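You operate a simulated robot arm through the tools that you are given. There is no shell and no other tool. Be economical: measure what you need, move in short steps, check, and stop when the job is done.

You are at the controls of a simulated robot arm. One attempt, no reset.

JOB
Refill both empty cells of the white tray from the middle teal drawer.
Fine: one balloon a cell; shut the drawer again; leave the tape roll in it. Where these are worked on the way, their far stop is far enough and under half their travel is too little: middle teal drawer.

Only the result counts: the job must be done as asked and must still hold three seconds after the hand-in. Knocking over, shifting, dropping, spilling or breaking anything else fails it.

ROBOT AND FRAMES
A 5-joint arm with a two-finger parallel gripper on a trunk, on a base that drives. Base frame: it is fixed to the floor where the robot stands at the start and does not move with it; the origin is under the middle of the robot, x ahead of it, y to its left, z up; the surface under the hand at the start is at about z = 0.86. Readings come in m, rad, newtons and seconds.
It reaches about 1.134 m from its shoulder. Its first joint turns from -2.601 to 2.601 rad. Places, roughly: middle teal drawer [0.8, 0.1, 0.7]. Payload 1.57 kg.
Tool frame: the origin (TCP) lies between the finger pads and is the grasp point; the fingertips stand 0.03 m ahead of it; z points along the fingers, y is the line along which they close. Largest opening 0.11 m; finger width 0.024, thickness 0.012; the body of the gripper, 0.048 by 0.112 m, starts 0.078 m behind the TCP.
Orientation is told as [roll, pitch, yaw] about the base's x, y, z axes, in that order, counted from this pose: with the fingers straight down and closing along the base's y, the tool's x points along the base's -x, its y along +y and its z along -z.

CONTROLS
- The arm moves only by the tool arm_command. Its argument "increments" is a list that holds one entry, the list of rows, each a list of 7 numbers: the opening in per cent of the stroke, from 0 (shut) to 100 (fully open), then the shift along the tool's x, y, z in m, then the turn, a rotation vector about the tool's x, y, z in rad. In form: [[[grip, tx, ty, tz, ax, ay, az], ...]]. A call has 1 to 20 rows; each row is the pose to reach, as a shift and turn from the pose commanded when the call began, along the tool's axes at that moment. A row lasts 0.2 s, in which the tool goes at most 0.05 m and 0.15 rad; a call with a longer step from one row to the next is refused whole, and so is a gripper value outside its range. A pose out of reach is approached as far as the arm can. The call stops where the force on the tool passes 50 N (or 10 N more than at its start, if that is more) or the arm is blocked; 0.2 s more then pass. Each finger travels about 0.153 m/s and halts on what it meets, pressing with about 20 N; the grip force reading is that of the motor and also rises with nothing between the fingers. The clock runs only during rows and for 0.2 s after the last one: add rows that repeat a pose to give the fingers time. The reply holds the time, the measured pose of the TCP, the force on the tool along the base axes, the opening and the grip force, in the units named above and with some noise, with the torque about the TCP (base axes, N m) and any sound that the robot's microphone picked up, and new pictures: "views" is both (left out), scene, wrist or none.
- Cameras (640 x 400 px; columns grow to the right, rows downward): "scene" is now at [0.026, 0.1994, 1.7797]; the picture's right is [0.20, -0.98, 0.00], its down [-0.82, -0.16, -0.55] and it looks along [0.54, 0.11, -0.84] (base axes); focal length 253 px, centre (320, 200). "wrist" rides on the gripper at [0.07, 0.016, -0.141] in the tool frame; the picture's right is [-0.23, 0.97, 0.00], its down [-0.86, -0.20, -0.48] and it looks along [-0.47, -0.11, 0.88] (tool axes); focal length 222 px, centre (320, 200). There is no depth. A picture from a camera that has moved, and an enlarged one, comes with that camera's place and axes in the base frame and with its lens. The place of the scene camera against the robot may be out by one fixed shift of up to 0.012 m in any direction.
- move_column(by): slides the trunk up (or, below 0, down) by that many m; the arm and the scene camera ride with it, the base frame stays. It gives what a move gives, with no picture.
- base_move(legs): drives the robot by 1 to 6 legs, each [ahead, turn to the left] in m and rad, along the robot's own axes; the way and the turn of a leg run together, so that a leg with both is an arc; at most 1.5 m and 3.142 rad a leg. The arm and the cameras ride along, it lands a little off, and it stops where it bumps. It gives what a move gives, and a new picture of the scene camera.
- pan_tilt(pan, tilt): turns the head with the scene camera to pan (to the left, within 2.705 rad either way) and tilt (down, from -0.506 to 1.204), counted from straight ahead of the robot. It gives what a move gives, and a new picture of the scene camera.
- inspect(camera, box): a new picture of the part [left, top, right, bottom] of that camera's present view, enlarged. It takes no simulated time.
- finish_job(): hands the job in; it is judged then, once.

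Go step by step. Nothing tells you exact positions but the pictures and the camera data: compare them with the known pose of the tool, close in by small moves and look again before you grip or let go. The budget is 120 turns and 260 pictures, counting those below and the enlarged ones. Unless the task says otherwise, let go and move clear before handing in, and close with one line.

The tools are called after "Call:" as a command line: name --argument value ..., lists and objects as JSON in quotes. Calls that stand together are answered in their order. arm_command: Moves the arm, as the interface text tells. Its arguments: {"type":"object","properties":{"increments":{"type":"array"},"views":{"type":"string","enum":["both","scene","wrist","none"]}},"required":["increments"]} The other tools are called the same way: move_column (by) slides the trunk up or down; base_move (legs) drives the base; pan_tilt (pan, tilt) turns the head that bears the scene camera; inspect (camera, box) takes an enlarged picture of a part of a camera's view; finish_job () hands the job in.

At the start:

```text
clock: 0.0
eef_pos: [0.5713, 0.2619, 1.0751]
tcp_rot: [0.0, -0.001, -0.009]
force: [-0.2, 1.4, -0.3]
moment: [-0.02, -0.02, 0.01]
grip_width: 0.1097
grasp_force: 0.0
trunk travel left (down, up): [-0.809, 0.161]
robot x, y, heading: [-0.0025, 0.0087, -0.002]
head pan, tilt: [0.197, 0.993]
```

scene: 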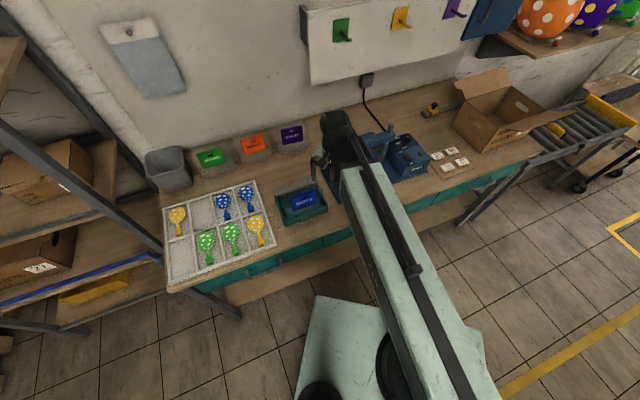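
wrist: 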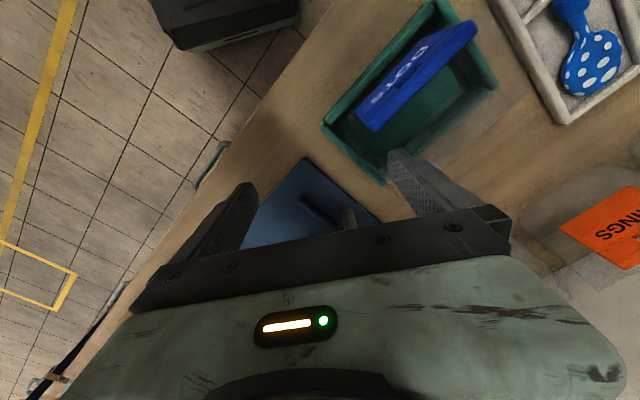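

I see the bench with a white tray at left, teal drawers under the bench front edge. I'll zoom in on the tray and drawers first.

Call:
inspect --camera "scene" --box '[140, 160, 340, 300]'

Call:
inspect --camera "scene" --box '[300, 90, 560, 250]'

```text
2.86 times, centred on (240, 230) of scene
camera zoom: at [0.026, 0.1994, 1.7797], right [0.2, -0.98, 0.0], down [-0.82, -0.16, -0.55], along [0.54, 0.11, -0.84], focal length 722 px, centre (549, 114)
```

zoom: 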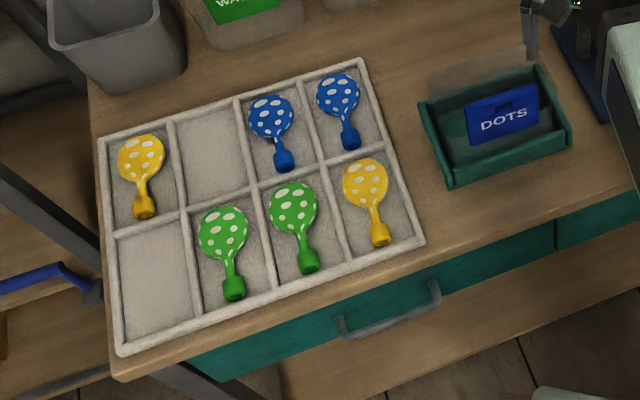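

```text
2.46 times, centred on (430, 170) of scene
camera zoom: at [0.026, 0.1994, 1.7797], right [0.2, -0.98, 0.0], down [-0.82, -0.16, -0.55], along [0.54, 0.11, -0.84], focal length 622 px, centre (49, 274)
```

zoom: 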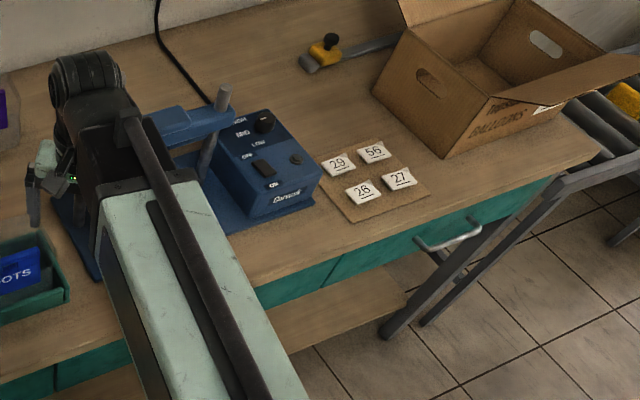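

The tray's empty cells are back row column 2 and front row column 1. The bench edge runs skewed about 31° to the base frame; I retract the arm toward the robot to uncover the middle drawer.

Call:
arm_command --increments '[[[100, 0.0, 0, -0.04, 0, 0, 0], [100, 0.035, -0.03, -0.05, 0, 0, 0], [100, 0.07, -0.06, -0.05, 0, 0, 0], [100, 0.105, -0.09, -0.05, 0, 0, 0], [100, 0.135, -0.12, -0.05, 0, 0, 0], [100, 0.165, -0.15, -0.05, 0, 0, 0], [100, 0.195, -0.18, -0.05, 0, 0, 0], [100, 0.225, -0.21, -0.05, 0, 0, 0], [100, 0.255, -0.24, -0.05, 0, 0, 0]]]'

```text
clock: 2.0
eef_pos: [0.5667, 0.0829, 1.0756]
tcp_rot: [-0.001, 0.003, -0.006]
force: [0.6, -0.2, -0.8]
moment: [-0.01, -0.02, -0.01]
grip_width: 0.1099
grasp_force: 0.1
out of reach, approached as far as the arm can: row 1, 2, 3, 4, 5, 6, 7, 8, 9
trunk travel left (down, up): [-0.809, 0.161]
robot x, y, heading: [-0.0055, 0.0114, 0.003]
head pan, tilt: [0.197, 0.993]
camera scene: at [0.0259, 0.1998, 1.7796], right [0.2, -0.98, 0.0], down [-0.82, -0.17, -0.55], along [0.54, 0.11, -0.84], focal length 253 px, centre (320, 200)
camera wrist: at [0.4982, 0.0993, 1.2166], right [0.23, 0.97, 0.0], down [0.85, -0.21, 0.48], along [0.46, -0.11, -0.88], focal length 222 px, centre (320, 200)
```

scene: 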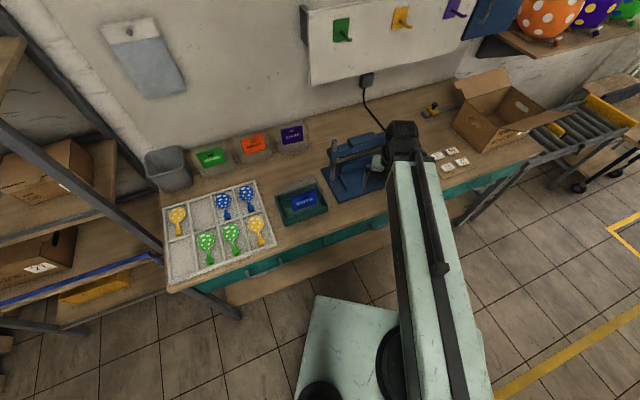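
wrist: 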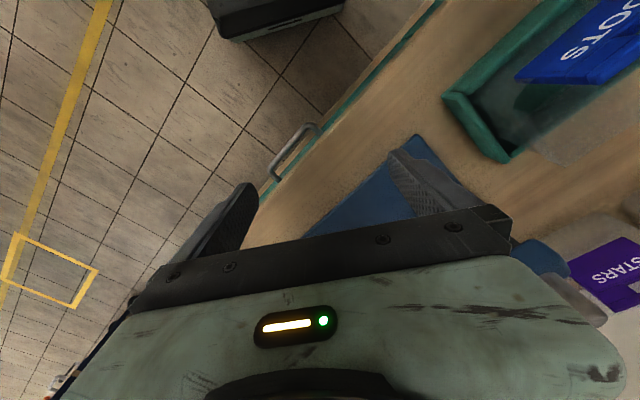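

The middle drawer's handle is at about (0.61, 0.03, 0.78), too close to the robot to pull. I'll look left and behind before shifting the base back-left.

Call:
pan_tilt --pan 1.3 --tilt 0.9

Call:
pan_tilt --pan 2.5 --tilt 0.9

```text
clock: 3.3
eef_pos: [0.5666, 0.0821, 1.0751]
tcp_rot: [-0.002, 0.002, -0.008]
force: [-0.1, 0.0, -1.1]
moment: [0.02, -0.01, 0.01]
grip_width: 0.1102
grasp_force: 0.1
trunk travel left (down, up): [-0.809, 0.161]
robot x, y, heading: [-0.002, 0.0058, 0.002]
head pan, tilt: [1.3, 0.901]
camera scene: at [-0.0225, 0.2583, 1.7864], right [0.96, -0.27, 0.0], down [-0.21, -0.76, -0.62], along [0.17, 0.6, -0.78], focal length 253 px, centre (320, 200)
```

scene: 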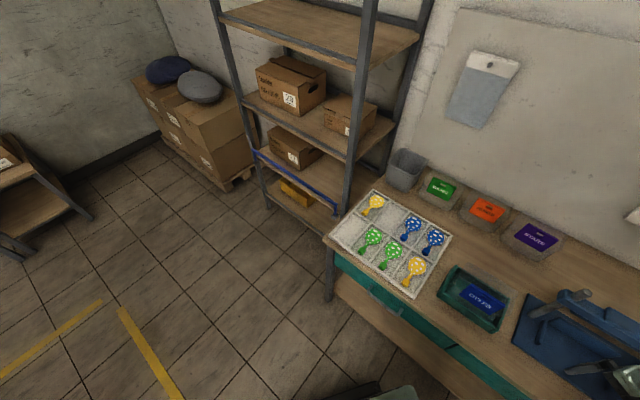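

```text
clock: 4.7
eef_pos: [0.5664, 0.0834, 1.0764]
tcp_rot: [-0.001, 0.003, -0.007]
force: [0.8, -0.4, 0.5]
moment: [0.0, 0.03, -0.03]
grip_width: 0.1102
grasp_force: 0.1
trunk travel left (down, up): [-0.809, 0.161]
robot x, y, heading: [-0.0004, 0.0074, -0.002]
head pan, tilt: [2.499, 0.901]
camera scene: at [-0.1032, 0.2308, 1.7864], right [0.6, 0.8, 0.0], down [0.63, -0.47, -0.62], along [-0.5, 0.37, -0.78], focal length 253 px, centre (320, 200)
```

scene: 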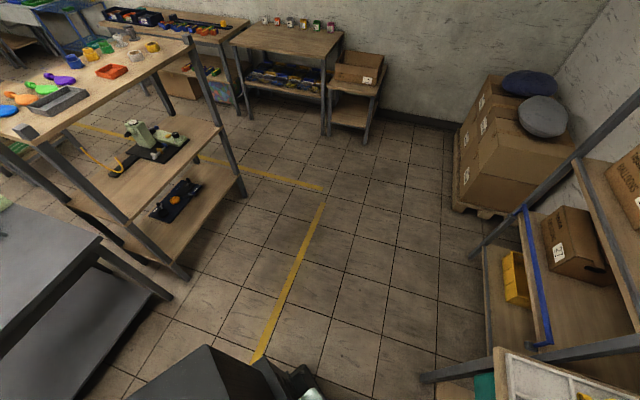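

There is free floor to the left and behind. I turn right, back up, and turn to face the bench, ending near (-0.15, 0.2).

Call:
base_move --legs '[[0, -0.927], [-0.25, 0], [0, 1.3]]'

Call:
pan_tilt --pan -0.3 --tilt 0.95

```text
clock: 12.2
eef_pos: [0.3512, 0.4845, 1.075]
tcp_rot: [0.0, 0.002, 0.366]
force: [0.9, 0.0, 0.2]
moment: [0.03, 0.01, 0.03]
grip_width: 0.1101
grasp_force: 0.1
trunk travel left (down, up): [-0.809, 0.161]
robot x, y, heading: [-0.151, 0.206, 0.37]
head pan, tilt: [2.499, 0.901]
camera scene: at [-0.3199, 0.373, 1.7865], right [0.27, 0.96, 0.0], down [0.75, -0.21, -0.62], along [-0.6, 0.17, -0.78], focal length 253 px, centre (320, 200)
```

scene: 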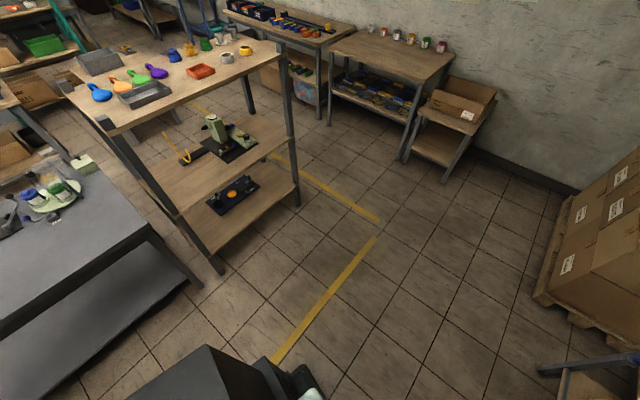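

```text
clock: 14.6
eef_pos: [0.3513, 0.4848, 1.0751]
tcp_rot: [0.0, 0.002, 0.364]
force: [-0.5, -0.2, 0.7]
moment: [-0.05, 0.02, 0.03]
grip_width: 0.11
grasp_force: 0.0
trunk travel left (down, up): [-0.809, 0.161]
robot x, y, heading: [-0.15, 0.2022, 0.367]
head pan, tilt: [-0.3, 0.949]
camera scene: at [-0.1751, 0.3583, 1.7828], right [0.07, -1.0, 0.0], down [-0.81, -0.06, -0.58], along [0.58, 0.04, -0.81], focal length 253 px, centre (320, 200)
```

scene: 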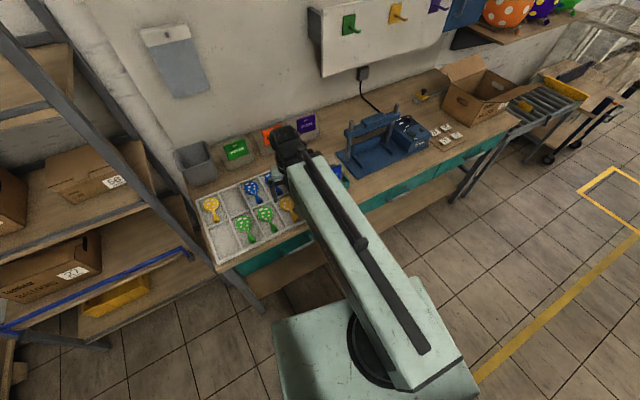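

The base landed near (-0.15, 0.20). I zoom on the middle drawer front.

Call:
inspect --camera "scene" --box '[320, 130, 480, 230]'

Call:
inspect --camera "scene" --box '[190, 160, 350, 260]'

```text
4.00 times, centred on (400, 180) of scene
camera zoom: at [-0.1751, 0.3583, 1.7828], right [0.07, -1.0, 0.0], down [-0.81, -0.06, -0.58], along [0.58, 0.04, -0.81], focal length 1010 px, centre (0, 280)
```

zoom: 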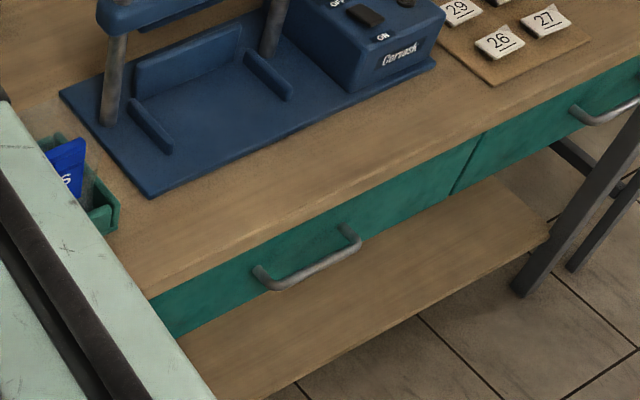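

```text
4.00 times, centred on (270, 210) of scene
camera zoom: at [-0.1751, 0.3583, 1.7828], right [0.07, -1.0, 0.0], down [-0.81, -0.06, -0.58], along [0.58, 0.04, -0.81], focal length 1010 px, centre (520, 160)
```

zoom: 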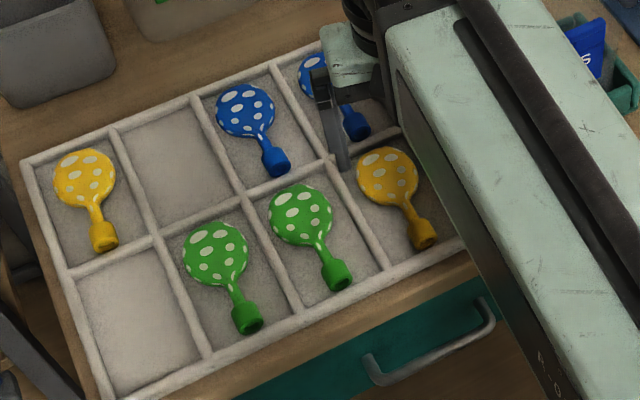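

I take the bar at about (0.61, 0.01, 0.75), with the bench normal about 33° from x. I'm moving the hand to outside the bench edge, yawed along that normal, for a closer look with the wrist camera.

Call:
arm_command --increments '[[[100, 0.001, -0.043, 0, 0, 0, -0.03], [100, 0.003, -0.086, 0, 0, 0, -0.06], [100, 0.004, -0.129, 0, 0, 0, -0.09], [100, 0.005, -0.172, 0, 0, 0, -0.12], [100, 0.006, -0.215, 0, 0, 0, -0.15], [100, 0.008, -0.258, 0, 0, 0, -0.18], [100, 0.009, -0.3015, 0, 0, 0, -0.21], [100, 0.024, -0.3404, 0.0125, 0, 0, -0.21], [100, 0.039, -0.379, 0.025, 0, 0, -0.21], [100, 0.054, -0.418, 0.0375, 0, 0, -0.21], [100, 0.069, -0.457, 0.05, 0, 0, -0.21], [100, 0.0835, -0.496, 0.0625, 0, 0, -0.21], [100, 0.0985, -0.535, 0.075, 0, 0, -0.21]]]'

```text
clock: 17.4
eef_pos: [0.4486, -0.0536, 1.0755]
tcp_rot: [-0.001, 0.002, 0.576]
force: [0.6, -0.1, -0.1]
moment: [-0.01, -0.01, -0.01]
grip_width: 0.1099
grasp_force: 0.0
out of reach, approached as far as the arm can: row 1, 2, 3, 8, 9, 10, 11, 12, 13
trunk travel left (down, up): [-0.809, 0.161]
robot x, y, heading: [-0.147, 0.2025, 0.368]
head pan, tilt: [-0.3, 0.949]
camera scene: at [-0.1751, 0.3578, 1.7828], right [0.07, -1.0, 0.0], down [-0.81, -0.05, -0.58], along [0.58, 0.04, -0.81], focal length 253 px, centre (320, 200)
camera wrist: at [0.3823, -0.0763, 1.2166], right [-0.34, 0.94, 0.0], down [0.83, 0.3, 0.48], along [0.45, 0.16, -0.88], focal length 222 px, centre (320, 200)
```

scene: 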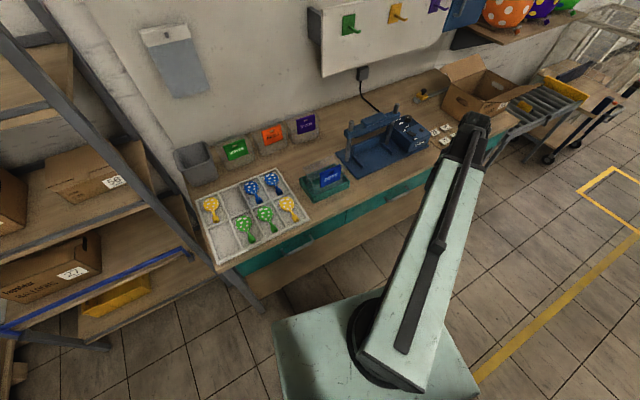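
wrist: 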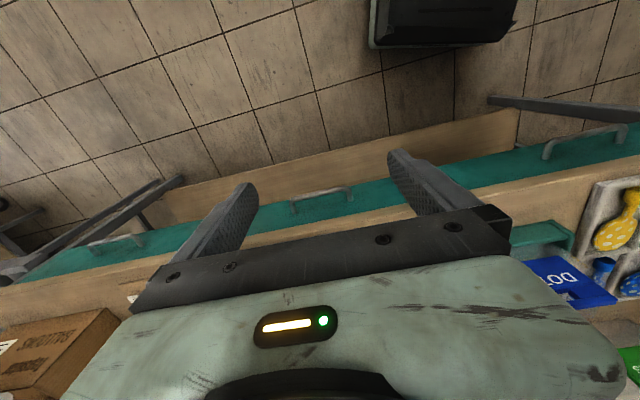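

The vertical range is limited by the arm, so I'll use the column for height. Zooming on the handle in the wrist view.

Call:
inspect --camera "wrist" --box '[240, 150, 400, 250]'

```text
4.00 times, centred on (320, 200) of wrist
camera zoom: at [0.3823, -0.0763, 1.2166], right [-0.34, 0.94, 0.0], down [0.83, 0.3, 0.48], along [0.45, 0.16, -0.88], focal length 888 px, centre (320, 200)
```

zoom: 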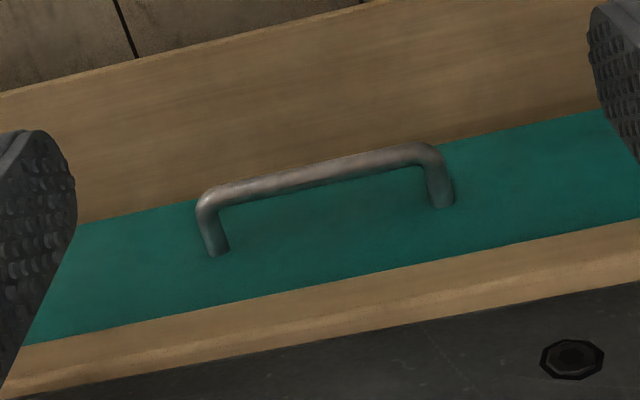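

The bar (about 0.611, 0.006, 0.74) sits barely outside the bench edge, so a straight-down grip is blocked; I'll grip horizontally from a base pose on the drawer's normal line. I check the floor to the right first.

Call:
pan_tilt --pan -1.9 --tilt 0.9

```text
clock: 19.1
eef_pos: [0.4485, -0.0507, 1.0758]
tcp_rot: [0.0, 0.002, 0.574]
force: [-0.1, 0.1, -0.1]
moment: [0.0, -0.01, 0.0]
grip_width: 0.1099
grasp_force: 0.1
trunk travel left (down, up): [-0.809, 0.161]
robot x, y, heading: [-0.1491, 0.2045, 0.372]
head pan, tilt: [-1.901, 0.901]
camera scene: at [-0.2448, 0.2779, 1.7864], right [-1.0, -0.04, 0.0], down [-0.03, 0.78, -0.62], along [0.02, -0.62, -0.78], focal length 253 px, centre (320, 200)
```

scene: 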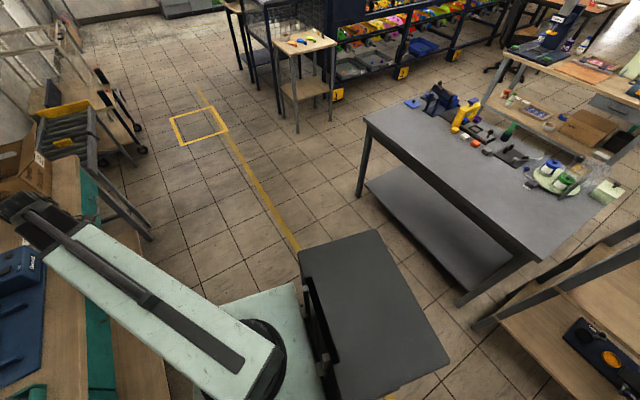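

The floor right of me is free, with the grey table about 0.8 m off the intended spot. I drive to about (-0.10, -0.46) facing the drawer squarely.

Call:
base_move --legs '[[0, 1.27], [-0.662, 0], [0, -1.067]]'

Call:
pan_tilt --pan 0 --tilt 0.9

```text
clock: 28.6
eef_pos: [0.5077, -0.6319, 1.0753]
tcp_rot: [0.001, 0.002, 0.726]
force: [0.6, -0.4, -0.2]
moment: [0.02, 0.0, -0.02]
grip_width: 0.11
grasp_force: 0.1
trunk travel left (down, up): [-0.809, 0.161]
robot x, y, heading: [-0.1199, -0.4698, 0.521]
head pan, tilt: [-1.901, 0.901]
camera scene: at [-0.225, -0.41, 1.7865], right [-0.98, -0.19, 0.0], down [-0.15, 0.77, -0.62], along [0.12, -0.61, -0.78], focal length 253 px, centre (320, 200)
```

scene: 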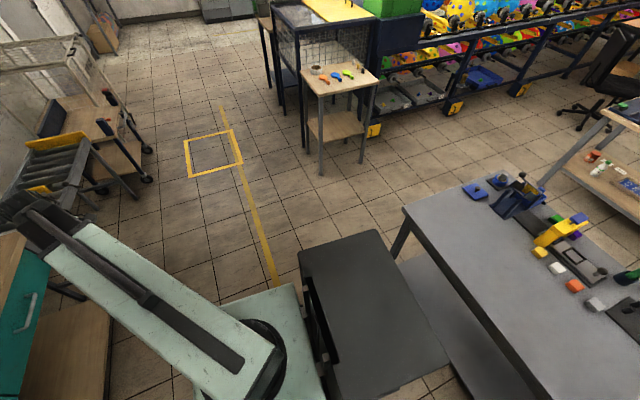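

```text
clock: 30.5
eef_pos: [0.5078, -0.6306, 1.0762]
tcp_rot: [-0.002, 0.002, 0.725]
force: [-0.3, -0.8, 0.8]
moment: [-0.01, -0.02, 0.02]
grip_width: 0.1102
grasp_force: 0.0
trunk travel left (down, up): [-0.809, 0.161]
robot x, y, heading: [-0.1222, -0.4663, 0.522]
head pan, tilt: [0.0, 0.901]
camera scene: at [-0.1751, -0.2973, 1.7864], right [0.5, -0.87, 0.0], down [-0.68, -0.39, -0.62], along [0.54, 0.31, -0.78], focal length 253 px, centre (320, 200)
```

scene: 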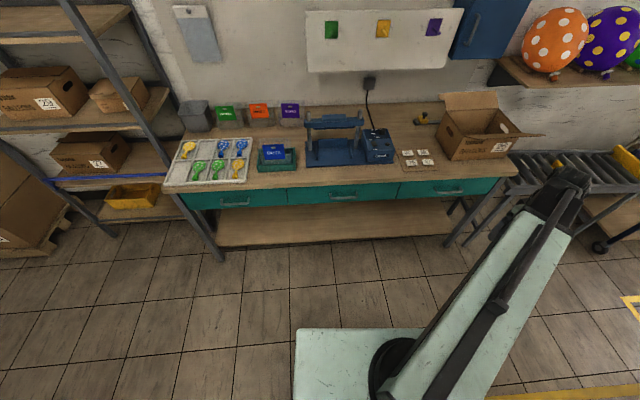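

The base landed close to plan. I test a small outward tilt in free space to learn the direction of the arm's tilt plane.

Call:
arm_command --increments '[[[100, 0, 0, 0, 0.1172, -0.0766, 0], [100, 0, 0, 0, 0.2344, -0.153, 0], [100, 0, 0, 0, 0.3516, -0.23, 0], [100, 0, 0, 0, 0.3516, -0.23, 0]]]' --views "none"

Call:
move_column --by -0.2

```text
clock: 31.5
eef_pos: [0.5124, -0.6327, 1.0965]
tcp_rot: [-0.36, -0.225, 0.765]
force: [1.2, -0.2, -0.2]
moment: [0.02, 0.02, 0.01]
grip_width: 0.1103
grasp_force: 0.1
out of reach, approached as far as the arm can: row 2, 3, 4
trunk travel left (down, up): [-0.809, 0.161]
robot x, y, heading: [-0.1196, -0.4656, 0.528]
head pan, tilt: [0.0, 0.901]
```

```text
clock: 33.7
eef_pos: [0.5129, -0.6329, 0.8956]
tcp_rot: [-0.356, -0.223, 0.765]
force: [-0.5, -0.6, -0.3]
moment: [0.04, 0.02, -0.01]
grip_width: 0.11
grasp_force: 0.0
trunk travel left (down, up): [-0.609, 0.361]
robot x, y, heading: [-0.119, -0.4675, 0.525]
head pan, tilt: [0.0, 0.901]
```

The tilt plane is consistent with the shoulder near the base middle. I undo the tilt and probe whether the arm can move vertically and radially here.

Call:
arm_command --increments '[[[100, 0, 0, 0, -0.1172, 0.0766, 0], [100, 0, 0, 0, -0.2344, 0.153, 0], [100, 0, 0, 0, -0.3516, 0.23, 0], [100, 0, 0, 0, -0.3516, 0.23, 0]]]' --views "none"

Call:
arm_command --increments '[[[100, 0, 0, 0.04, 0, 0, 0], [100, 0, 0, 0.08, 0, 0, 0], [100, 0, 0, 0.08, 0, 0, 0]]]' --views "scene"

```text
clock: 34.7
eef_pos: [0.5132, -0.6318, 0.8754]
tcp_rot: [0.004, 0.004, 0.724]
force: [0.5, -0.1, -0.3]
moment: [0.01, 0.04, 0.01]
grip_width: 0.11
grasp_force: 0.1
out of reach, approached as far as the arm can: row 1, 2, 3, 4
trunk travel left (down, up): [-0.609, 0.361]
robot x, y, heading: [-0.1233, -0.4679, 0.528]
head pan, tilt: [0.0, 0.901]
```

```text
clock: 35.5
eef_pos: [0.5138, -0.6315, 0.8752]
tcp_rot: [0.002, 0.004, 0.725]
force: [0.2, 0.0, -1.2]
moment: [0.01, -0.01, 0.05]
grip_width: 0.1101
grasp_force: 0.0
out of reach, approached as far as the arm can: row 1, 2, 3
trunk travel left (down, up): [-0.609, 0.361]
robot x, y, heading: [-0.1178, -0.4634, 0.52]
head pan, tilt: [0.0, 0.901]
camera scene: at [-0.1751, -0.2972, 1.5864], right [0.5, -0.87, 0.0], down [-0.68, -0.39, -0.62], along [0.54, 0.31, -0.78], focal length 253 px, centre (320, 200)
```

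scene: 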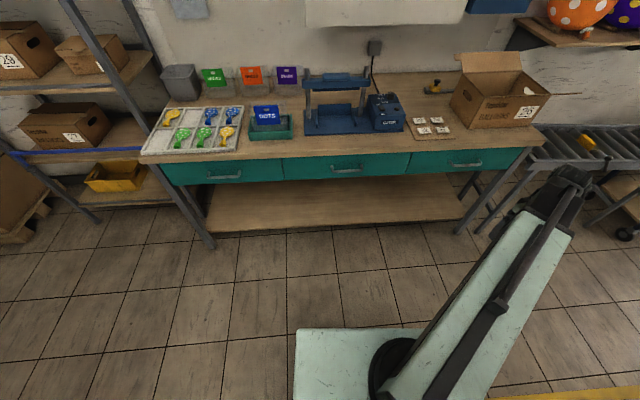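

The arm's wrist height is set by the column only (tool pivot about 0.23 m above the TCP). I'll have to pull by driving backwards, so I check the clearance behind.

Call:
pan_tilt --pan -1.9 --tilt 0.9

Call:
pan_tilt --pan -2.6 --tilt 0.8

```text
clock: 37.4
eef_pos: [0.5135, -0.6318, 0.8756]
tcp_rot: [0.003, 0.004, 0.725]
force: [-0.1, -0.4, 0.4]
moment: [-0.01, -0.01, 0.0]
grip_width: 0.1099
grasp_force: 0.1
trunk travel left (down, up): [-0.609, 0.361]
robot x, y, heading: [-0.1171, -0.4649, 0.526]
head pan, tilt: [-1.901, 0.901]
camera scene: at [-0.226, -0.409, 1.5864], right [-0.98, -0.19, 0.0], down [-0.15, 0.77, -0.62], along [0.12, -0.61, -0.78], focal length 253 px, centre (320, 200)
```

scene: 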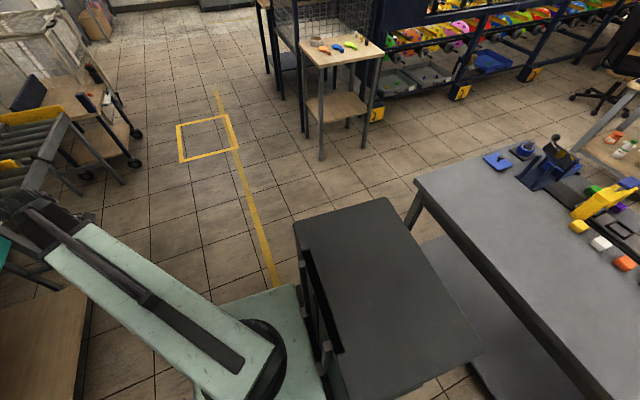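

```text
clock: 38.4
eef_pos: [0.513, -0.6318, 0.8762]
tcp_rot: [0.001, 0.004, 0.725]
force: [-0.3, 0.1, -0.1]
moment: [0.03, -0.01, 0.0]
grip_width: 0.1103
grasp_force: 0.1
trunk travel left (down, up): [-0.609, 0.361]
robot x, y, heading: [-0.1196, -0.4684, 0.524]
head pan, tilt: [-2.601, 0.799]
camera scene: at [-0.2796, -0.4055, 1.5943], right [-0.87, 0.48, 0.0], down [0.35, 0.63, -0.7], along [-0.34, -0.61, -0.72], focal length 253 px, centre (320, 200)
```

scene: 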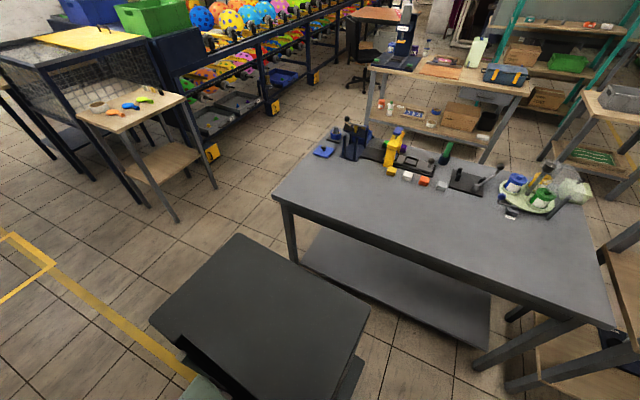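

Behind me there is roughly 0.25–0.3 m of room. I back 0.1 m so the arm has radial stroke for a horizontal grip, then swing the arm in front of the drawer.

Call:
base_move --legs '[[-0.1, 0]]'

Call:
pan_tilt --pan 0 --tilt 0.7

```text
clock: 39.6
eef_pos: [0.4267, -0.6784, 0.874]
tcp_rot: [0.0, 0.003, 0.726]
force: [0.1, -0.4, -0.7]
moment: [0.0, -0.03, 0.0]
grip_width: 0.11
grasp_force: 0.2
trunk travel left (down, up): [-0.609, 0.361]
robot x, y, heading: [-0.207, -0.5159, 0.525]
head pan, tilt: [-2.601, 0.799]
camera scene: at [-0.3663, -0.4555, 1.5943], right [-0.87, 0.48, 0.0], down [0.35, 0.63, -0.7], along [-0.34, -0.61, -0.72], focal length 253 px, centre (320, 200)
```

scene: 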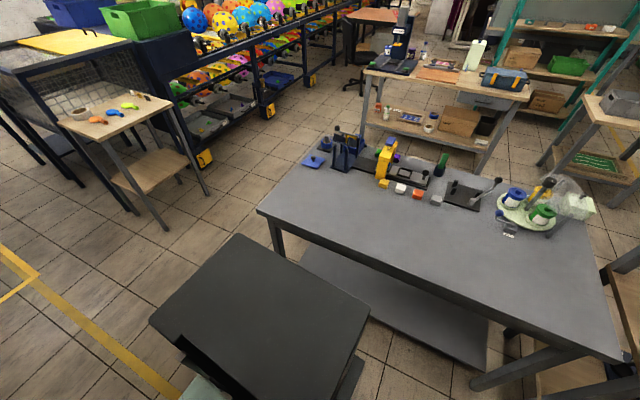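

```text
clock: 41.9
eef_pos: [0.4258, -0.6808, 0.8756]
tcp_rot: [0.002, 0.004, 0.727]
force: [-0.6, 0.1, -0.1]
moment: [0.02, 0.02, 0.01]
grip_width: 0.11
grasp_force: 0.1
trunk travel left (down, up): [-0.609, 0.361]
robot x, y, heading: [-0.2053, -0.5192, 0.523]
head pan, tilt: [0.0, 0.7]
camera scene: at [-0.254, -0.3427, 1.6025], right [0.5, -0.87, 0.0], down [-0.56, -0.32, -0.76], along [0.66, 0.38, -0.64], focal length 253 px, centre (320, 200)
```

scene: 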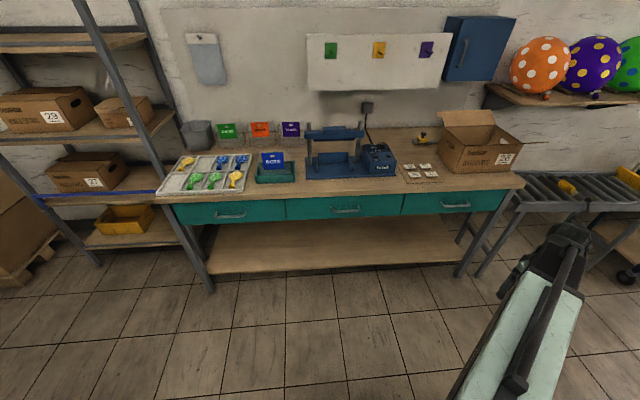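

I swing the hand to in front of the middle drawer and spin it so the fingers will close vertically once tilted.

Call:
arm_command --increments '[[[100, -0.028, 0.033, 0, 0, 0, -0.118], [100, -0.056, 0.066, 0, 0, 0, -0.236], [100, -0.084, 0.0995, 0, 0, 0, -0.354], [100, -0.112, 0.133, 0, 0, 0, -0.472], [100, -0.14, 0.166, 0, 0, 0, -0.59], [100, -0.1675, 0.199, 0, 0, 0, -0.708], [100, -0.184, 0.239, 0, 0, 0, -0.826], [100, -0.2, 0.279, 0, 0, 0, -0.944], [100, -0.217, 0.32, 0, 0, 0, -1.062], [100, -0.233, 0.36, 0, 0, 0, -1.18], [100, -0.25, 0.4, 0, 0, 0, -1.298], [100, -0.266, 0.4415, 0, 0, 0, -1.415]]]' --views "none"

Call:
move_column --by -0.3

```text
clock: 44.5
eef_pos: [0.3322, -0.1717, 0.8754]
tcp_rot: [0.003, -0.002, 2.142]
force: [0.1, -0.1, -0.2]
moment: [-0.02, 0.0, -0.01]
grip_width: 0.1099
grasp_force: 0.1
trunk travel left (down, up): [-0.609, 0.361]
robot x, y, heading: [-0.2071, -0.5161, 0.517]
head pan, tilt: [0.0, 0.7]
```

```text
clock: 47.5
eef_pos: [0.3332, -0.1732, 0.5753]
tcp_rot: [0.003, -0.002, 2.142]
force: [0.1, 0.3, -0.3]
moment: [0.02, 0.0, 0.02]
grip_width: 0.1099
grasp_force: 0.1
trunk travel left (down, up): [-0.309, 0.661]
robot x, y, heading: [-0.2055, -0.5177, 0.525]
head pan, tilt: [0.0, 0.7]
```

Now I tilt the tool to nearly horizontal (about 16° below), pointing along the drawer's normal with the fingers just short of the bar.

Call:
arm_command --increments '[[[100, 0, -0.0302, -0.002, 0.13, 0, 0], [100, 0, -0.0599, -0.0078, 0.26, 0, 0], [100, 0, -0.0886, -0.0175, 0.39, 0, 0], [100, 0, -0.1158, -0.0308, 0.52, 0, 0], [80, 0, -0.141, -0.0475, 0.65, 0, 0], [70, 0, -0.1639, -0.0674, 0.78, 0, 0], [60, 0, -0.184, -0.09, 0.91, 0, 0], [60, 0, -0.2009, -0.1151, 1.04, 0, 0], [60, 0, -0.2145, -0.1421, 1.17, 0, 0], [60, 0, -0.2245, -0.1707, 1.3, 0, 0]]]'

```text
clock: 49.7
eef_pos: [0.521, -0.0513, 0.7486]
tcp_rot: [-1.296, -0.003, 2.142]
force: [-0.5, 0.7, -0.9]
moment: [0.0, 0.01, 0.0]
grip_width: 0.066
grasp_force: 0.1
out of reach, approached as far as the arm can: row 9, 10
trunk travel left (down, up): [-0.309, 0.661]
robot x, y, heading: [-0.2082, -0.518, 0.524]
head pan, tilt: [0.0, 0.7]
camera scene: at [-0.2539, -0.3426, 1.3025], right [0.5, -0.87, 0.0], down [-0.56, -0.32, -0.76], along [0.66, 0.38, -0.64], focal length 253 px, centre (320, 200)
camera wrist: at [0.4415, -0.1862, 0.7712], right [-0.35, 0.05, -0.94], down [-0.8, 0.5, 0.32], along [0.48, 0.86, -0.13], focal length 222 px, centre (320, 200)
```

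scene: 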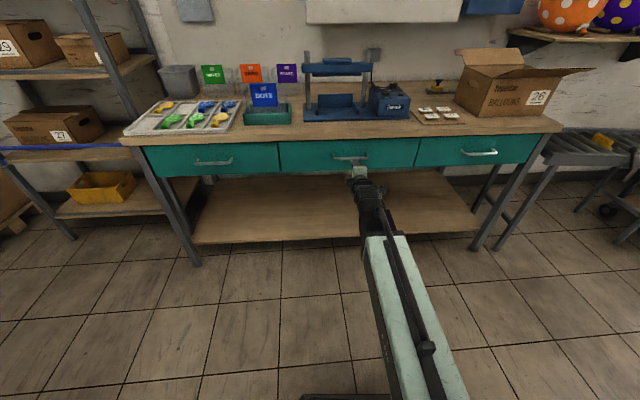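
wrist: 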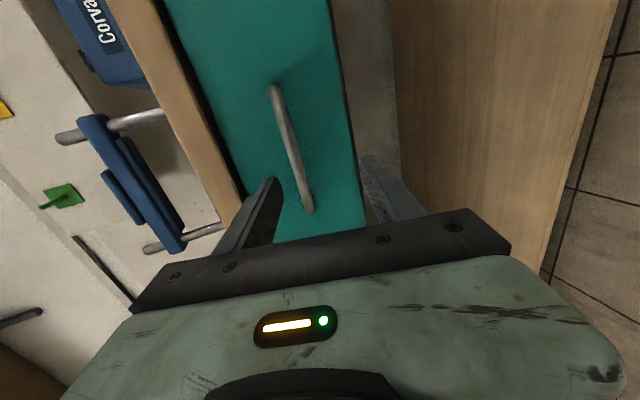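

The bar lies between the open fingers, about 0.105 m ahead of the TCP and at matching height. I advance 0.085 m along the normal and look again.

Call:
arm_command --increments '[[[60, 0, -0.0091, 0.0328, 0, 0, 0], [60, 0, -0.0174, 0.0626, 0, 0, 0], [60, 0, -0.0227, 0.0819, 0, 0, 0]]]'

Call:
inspect --camera "wrist" --box '[200, 80, 440, 230]'

```text
clock: 50.5
eef_pos: [0.5944, -0.0034, 0.7492]
tcp_rot: [-1.294, -0.001, 2.143]
force: [0.3, 0.5, 0.4]
moment: [0.03, 0.0, -0.01]
grip_width: 0.0661
grasp_force: 0.0
trunk travel left (down, up): [-0.309, 0.661]
robot x, y, heading: [-0.2063, -0.5167, 0.524]
head pan, tilt: [0.0, 0.7]
camera scene: at [-0.254, -0.3426, 1.3025], right [0.5, -0.87, 0.0], down [-0.56, -0.32, -0.76], along [0.66, 0.38, -0.64], focal length 253 px, centre (320, 200)
camera wrist: at [0.5142, -0.1388, 0.7711], right [-0.35, 0.05, -0.94], down [-0.8, 0.5, 0.32], along [0.48, 0.86, -0.13], focal length 222 px, centre (320, 200)
```

scene: 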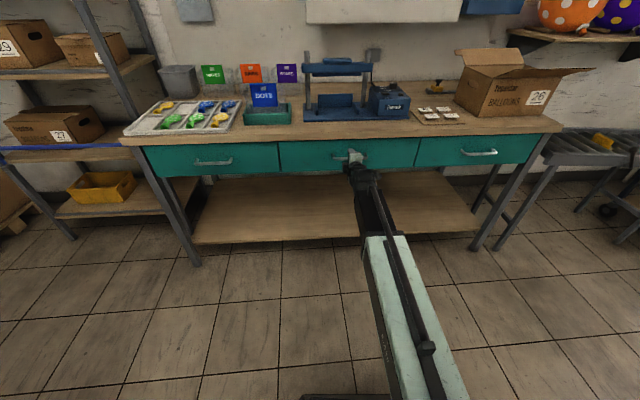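
wrist: 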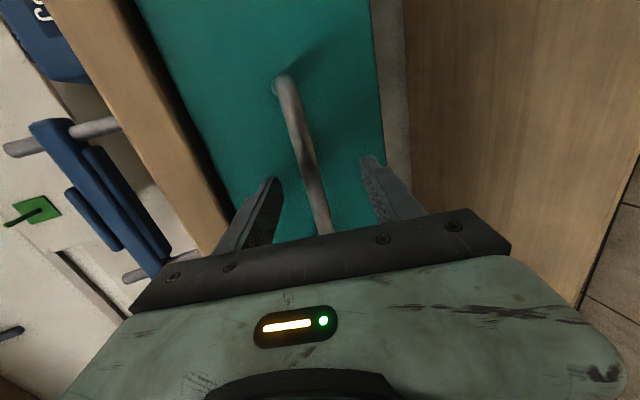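

```text
2.67 times, centred on (320, 155) of wrist
camera zoom: at [0.5142, -0.1388, 0.7711], right [-0.35, 0.05, -0.94], down [-0.8, 0.5, 0.32], along [0.48, 0.86, -0.13], focal length 592 px, centre (320, 320)
```

zoom: 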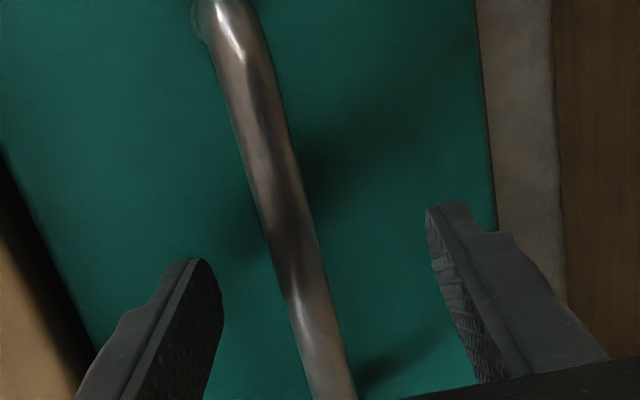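

The bar is between the fingers. I ease in 8 mm more and close.

Call:
arm_command --increments '[[[60, 0, -0.0021, 0.0077, 0, 0, 0], [30, 0, -0.0021, 0.0077, 0, 0, 0], [0, 0, -0.0021, 0.0077, 0, 0, 0], [0, 0, -0.0021, 0.0077, 0, 0, 0], [0, 0, -0.0021, 0.0077, 0, 0, 0]]]' --views "wrist"

```text
clock: 51.7
eef_pos: [0.5988, -0.0012, 0.7512]
tcp_rot: [-1.299, -0.001, 2.142]
force: [0.7, 0.3, 19.4]
moment: [-0.4, -0.4, 0.05]
grip_width: 0.0138
grasp_force: 30.1
trunk travel left (down, up): [-0.309, 0.661]
robot x, y, heading: [-0.2091, -0.5181, 0.522]
head pan, tilt: [0.0, 0.7]
camera wrist: at [0.5198, -0.1354, 0.7729], right [-0.34, 0.05, -0.94], down [-0.8, 0.5, 0.32], along [0.48, 0.86, -0.13], focal length 222 px, centre (320, 200)
```

wrist: 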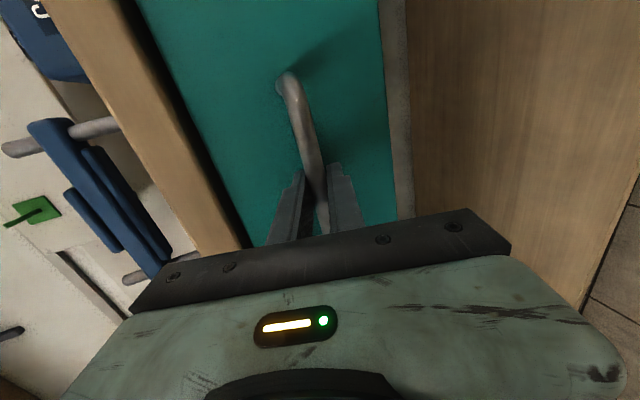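

The bar is gripped; I relieve the upward load with a small column raise, then pull out with the arm.

Call:
move_column --by 0.006

Call:
arm_command --increments '[[[0, 0, 0.004, -0.0145, 0, 0, 0], [0, 0, 0.008, -0.029, 0, 0, 0], [0, 0, 0.0134, -0.048, 0, 0, 0]]]' --views "wrist"

```text
clock: 52.3
eef_pos: [0.6002, 0.0001, 0.7509]
tcp_rot: [-1.289, -0.002, 2.142]
force: [-1.7, -1.0, -19.7]
moment: [-0.49, -0.15, 0.2]
grip_width: 0.014
grasp_force: 30.6
trunk travel left (down, up): [-0.315, 0.655]
robot x, y, heading: [-0.2111, -0.5181, 0.524]
head pan, tilt: [0.0, 0.7]
```

```text
clock: 53.1
eef_pos: [0.56, -0.0268, 0.7509]
tcp_rot: [-1.288, -0.001, 2.137]
force: [4.6, -6.8, -29.2]
moment: [-0.42, -0.17, 0.16]
grip_width: 0.014
grasp_force: 30.5
trunk travel left (down, up): [-0.315, 0.655]
robot x, y, heading: [-0.2079, -0.5173, 0.522]
head pan, tilt: [0.0, 0.7]
camera wrist: at [0.4798, -0.162, 0.7745], right [-0.35, 0.05, -0.94], down [-0.8, 0.5, 0.33], along [0.48, 0.86, -0.14], focal length 222 px, centre (320, 200)
```

wrist: 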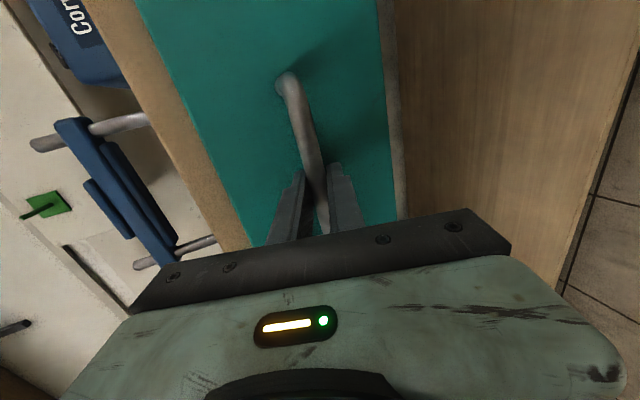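

The drawer comes along. I halve the column correction and keep pulling.

Call:
move_column --by -0.004

Call:
arm_command --increments '[[[0, 0, 0.008, -0.029, 0, 0, 0], [0, 0, 0.016, -0.058, 0, 0, 0], [0, 0, 0.024, -0.087, 0, 0, 0], [0, 0, 0.028, -0.101, 0, 0, 0]]]' --views "both"

```text
clock: 53.6
eef_pos: [0.5597, -0.0285, 0.7514]
tcp_rot: [-1.295, -0.002, 2.14]
force: [8.0, -9.6, -3.7]
moment: [-0.54, -0.45, -0.34]
grip_width: 0.0138
grasp_force: 29.9
trunk travel left (down, up): [-0.311, 0.659]
robot x, y, heading: [-0.2074, -0.5159, 0.523]
head pan, tilt: [0.0, 0.7]
```

```text
clock: 54.6
eef_pos: [0.4688, -0.0847, 0.7518]
tcp_rot: [-1.298, -0.004, 2.141]
force: [11.2, -19.4, 2.4]
moment: [-0.55, -0.38, -0.05]
grip_width: 0.0139
grasp_force: 30.2
trunk travel left (down, up): [-0.311, 0.659]
robot x, y, heading: [-0.2105, -0.5145, 0.52]
head pan, tilt: [0.0, 0.7]
camera scene: at [-0.2531, -0.3439, 1.3048], right [0.5, -0.87, 0.0], down [-0.56, -0.32, -0.76], along [0.66, 0.38, -0.64], focal length 253 px, centre (320, 200)
camera wrist: at [0.3893, -0.2188, 0.7732], right [-0.35, 0.05, -0.94], down [-0.8, 0.5, 0.32], along [0.48, 0.86, -0.13], focal length 222 px, centre (320, 200)
```

scene: 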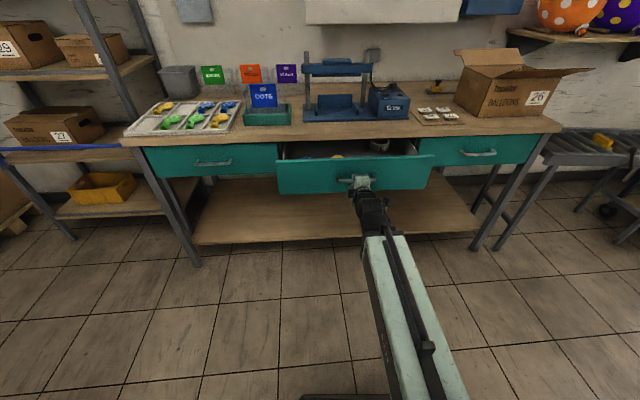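
wrist: 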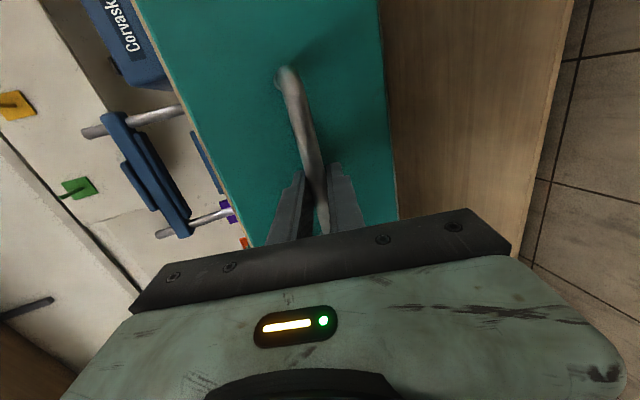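

The drawer is out about 0.156 m and the arm is fully retracted. I release, back the base 6 cm clear of the bar, and look inside.

Call:
arm_command --increments '[[[40, 0, 0, 0, 0, 0, 0], [60, 0, 0, 0, 0, 0, 0], [60, 0, 0, 0, 0, 0, 0]]]' --views "none"

Call:
base_move --legs '[[-0.07, 0]]'

```text
clock: 55.4
eef_pos: [0.4687, -0.0832, 0.7507]
tcp_rot: [-1.297, -0.002, 2.141]
force: [0.4, 0.2, -0.4]
moment: [-0.02, -0.01, -0.03]
grip_width: 0.0656
grasp_force: 0.1
trunk travel left (down, up): [-0.311, 0.659]
robot x, y, heading: [-0.2102, -0.5203, 0.524]
head pan, tilt: [0.0, 0.7]
```

```text
clock: 56.4
eef_pos: [0.407, -0.119, 0.7529]
tcp_rot: [-1.295, -0.003, 2.141]
force: [-0.6, -0.1, -0.8]
moment: [0.0, -0.01, 0.01]
grip_width: 0.0659
grasp_force: 0.1
trunk travel left (down, up): [-0.311, 0.659]
robot x, y, heading: [-0.2679, -0.552, 0.526]
head pan, tilt: [0.0, 0.7]
camera scene: at [-0.3157, -0.3782, 1.3045], right [0.5, -0.87, 0.0], down [-0.56, -0.32, -0.76], along [0.66, 0.38, -0.64], focal length 253 px, centre (320, 200)
```

scene: 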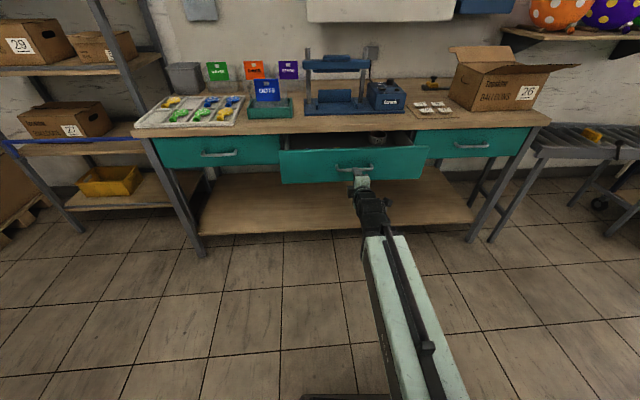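

I raise the column and bring the tool back to vertical above the drawer to look in and to hook the front panel from inside.

Call:
move_column --by 0.4

Call:
arm_command --increments '[[[60, 0, -0.0136, 0.0271, -0.13, 0, 0], [60, 0, -0.024, 0.056, -0.26, 0, 0], [60, 0, -0.0293, 0.0862, -0.39, 0, 0], [60, 0, -0.0315, 0.118, -0.52, 0, 0], [60, 0, -0.03, 0.15, -0.65, 0, 0], [60, 0, -0.025, 0.175, -0.78, 0, 0], [60, 0, -0.015, 0.19, -0.91, 0, 0], [60, 0, 0.0, 0.21, -1.04, 0, 0], [60, 0, 0.02, 0.22, -1.17, 0, 0], [60, 0, 0.04, 0.23, -1.3, 0, 0]]]' --views "both"

```text
clock: 60.2
eef_pos: [0.4061, -0.1186, 1.1505]
tcp_rot: [-1.295, -0.002, 2.143]
force: [0.4, 0.1, 0.0]
moment: [0.01, 0.02, 0.02]
grip_width: 0.0659
grasp_force: 0.1
trunk travel left (down, up): [-0.711, 0.259]
robot x, y, heading: [-0.2702, -0.5514, 0.518]
head pan, tilt: [0.0, 0.7]
```

```text
clock: 62.4
eef_pos: [0.5257, -0.0407, 0.9776]
tcp_rot: [0.003, -0.002, 2.141]
force: [-0.3, 0.1, 0.1]
moment: [0.01, -0.03, -0.03]
grip_width: 0.0659
grasp_force: 0.1
out of reach, approached as far as the arm can: row 1, 2, 3, 4, 5, 6, 7, 8, 9, 10
trunk travel left (down, up): [-0.711, 0.259]
robot x, y, heading: [-0.2687, -0.5509, 0.522]
head pan, tilt: [0.0, 0.7]
camera scene: at [-0.3157, -0.3783, 1.7045], right [0.5, -0.87, 0.0], down [-0.56, -0.32, -0.76], along [0.66, 0.38, -0.64], focal length 253 px, centre (320, 200)
camera wrist: at [0.5513, -0.1088, 1.1185], right [-0.94, -0.34, 0.0], down [-0.29, 0.83, 0.48], along [-0.16, 0.45, -0.88], focal length 222 px, centre (320, 200)
```

scene: 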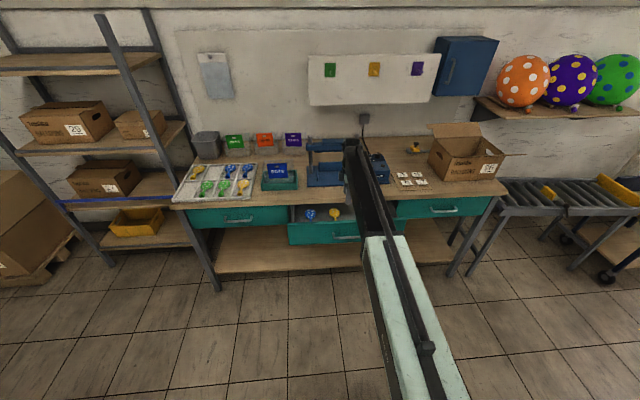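
wrist: 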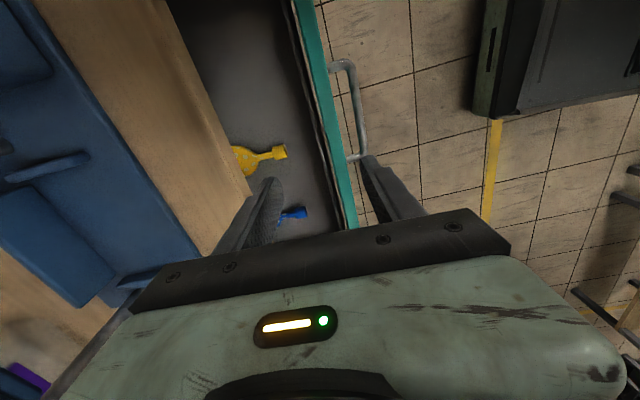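

Two balloons are visible in the drawer. I zoom in.

Call:
inspect --camera "scene" --box '[270, 190, 400, 255]'

Call:
inspect --camera "wrist" --box '[170, 0, 410, 240]'

```text
4.92 times, centred on (335, 222) of scene
camera zoom: at [-0.3157, -0.3783, 1.7045], right [0.5, -0.87, 0.0], down [-0.56, -0.32, -0.76], along [0.66, 0.38, -0.64], focal length 1244 px, centre (246, 89)
```

zoom: 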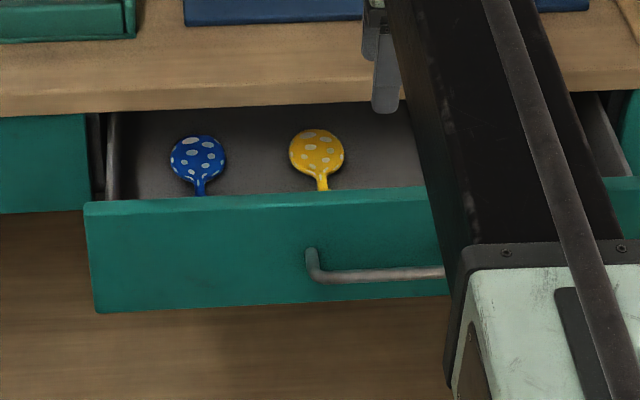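

```text
1.67 times, centred on (290, 120) of wrist
camera zoom: at [0.5513, -0.1088, 1.1185], right [-0.94, -0.34, 0.0], down [-0.29, 0.83, 0.48], along [-0.16, 0.45, -0.88], focal length 370 px, centre (370, 333)
```

zoom: 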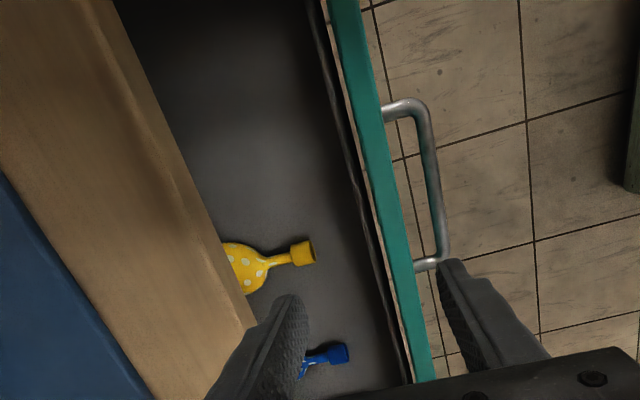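

I'll hook the closed fingers behind the front panel, right of the balloons: first position above, then check.

Call:
arm_command --increments '[[[30, 0.017, -0.01, 0, 0, 0, 0], [0, 0.034, -0.02, 0, 0, 0, 0], [0, 0.0497, -0.031, 0, 0, 0, 0], [0, 0.0497, -0.031, 0, 0, 0, 0]]]' --views "none"

Call:
move_column --by -0.1

Call:
inspect --camera "wrist" --box '[0, 0, 640, 400]'

Call:
inspect --camera "scene" --box '[240, 100, 480, 260]'

```text
clock: 63.4
eef_pos: [0.5475, -0.0792, 0.9779]
tcp_rot: [0.002, -0.003, 2.141]
force: [0.1, -0.3, -0.1]
moment: [0.0, 0.03, -0.03]
grip_width: 0.0
grasp_force: 20.2
out of reach, approached as far as the arm can: row 1, 2, 3, 4
trunk travel left (down, up): [-0.711, 0.259]
robot x, y, heading: [-0.2714, -0.5534, 0.521]
head pan, tilt: [0.0, 0.7]
```

```text
clock: 64.8
eef_pos: [0.5485, -0.0778, 0.8772]
tcp_rot: [0.003, -0.002, 2.141]
force: [-0.5, 0.5, -0.3]
moment: [-0.03, -0.01, 0.02]
grip_width: 0.0002
grasp_force: 19.9
trunk travel left (down, up): [-0.611, 0.359]
robot x, y, heading: [-0.2677, -0.5546, 0.524]
head pan, tilt: [0.0, 0.7]
```

```text
1.00 times, centred on (320, 200) of wrist (not enlarged: the box is as wide or as high as the picture)
camera zoom: at [0.5738, -0.1451, 1.0184], right [-0.94, -0.34, 0.0], down [-0.29, 0.83, 0.48], along [-0.16, 0.45, -0.88], focal length 222 px, centre (320, 200)
```

zoom: 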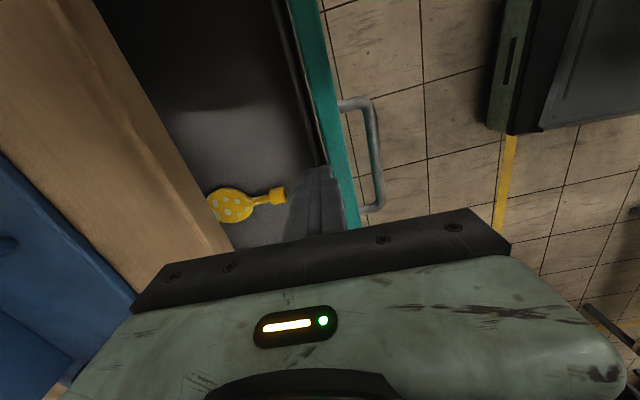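

```text
2.50 times, centred on (360, 180) of scene
camera zoom: at [-0.3156, -0.3782, 1.6046], right [0.5, -0.87, 0.0], down [-0.56, -0.32, -0.76], along [0.66, 0.38, -0.64], focal length 632 px, centre (220, 250)
```

zoom: 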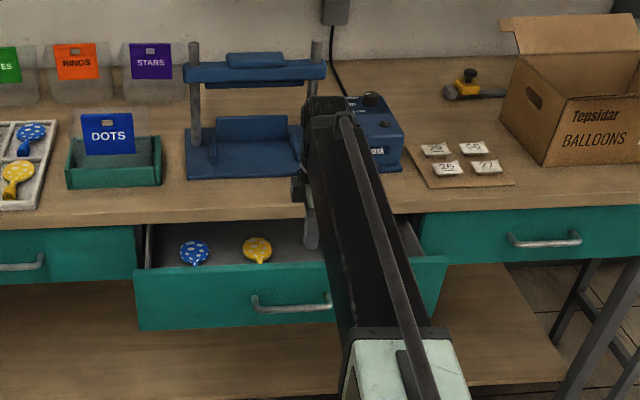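

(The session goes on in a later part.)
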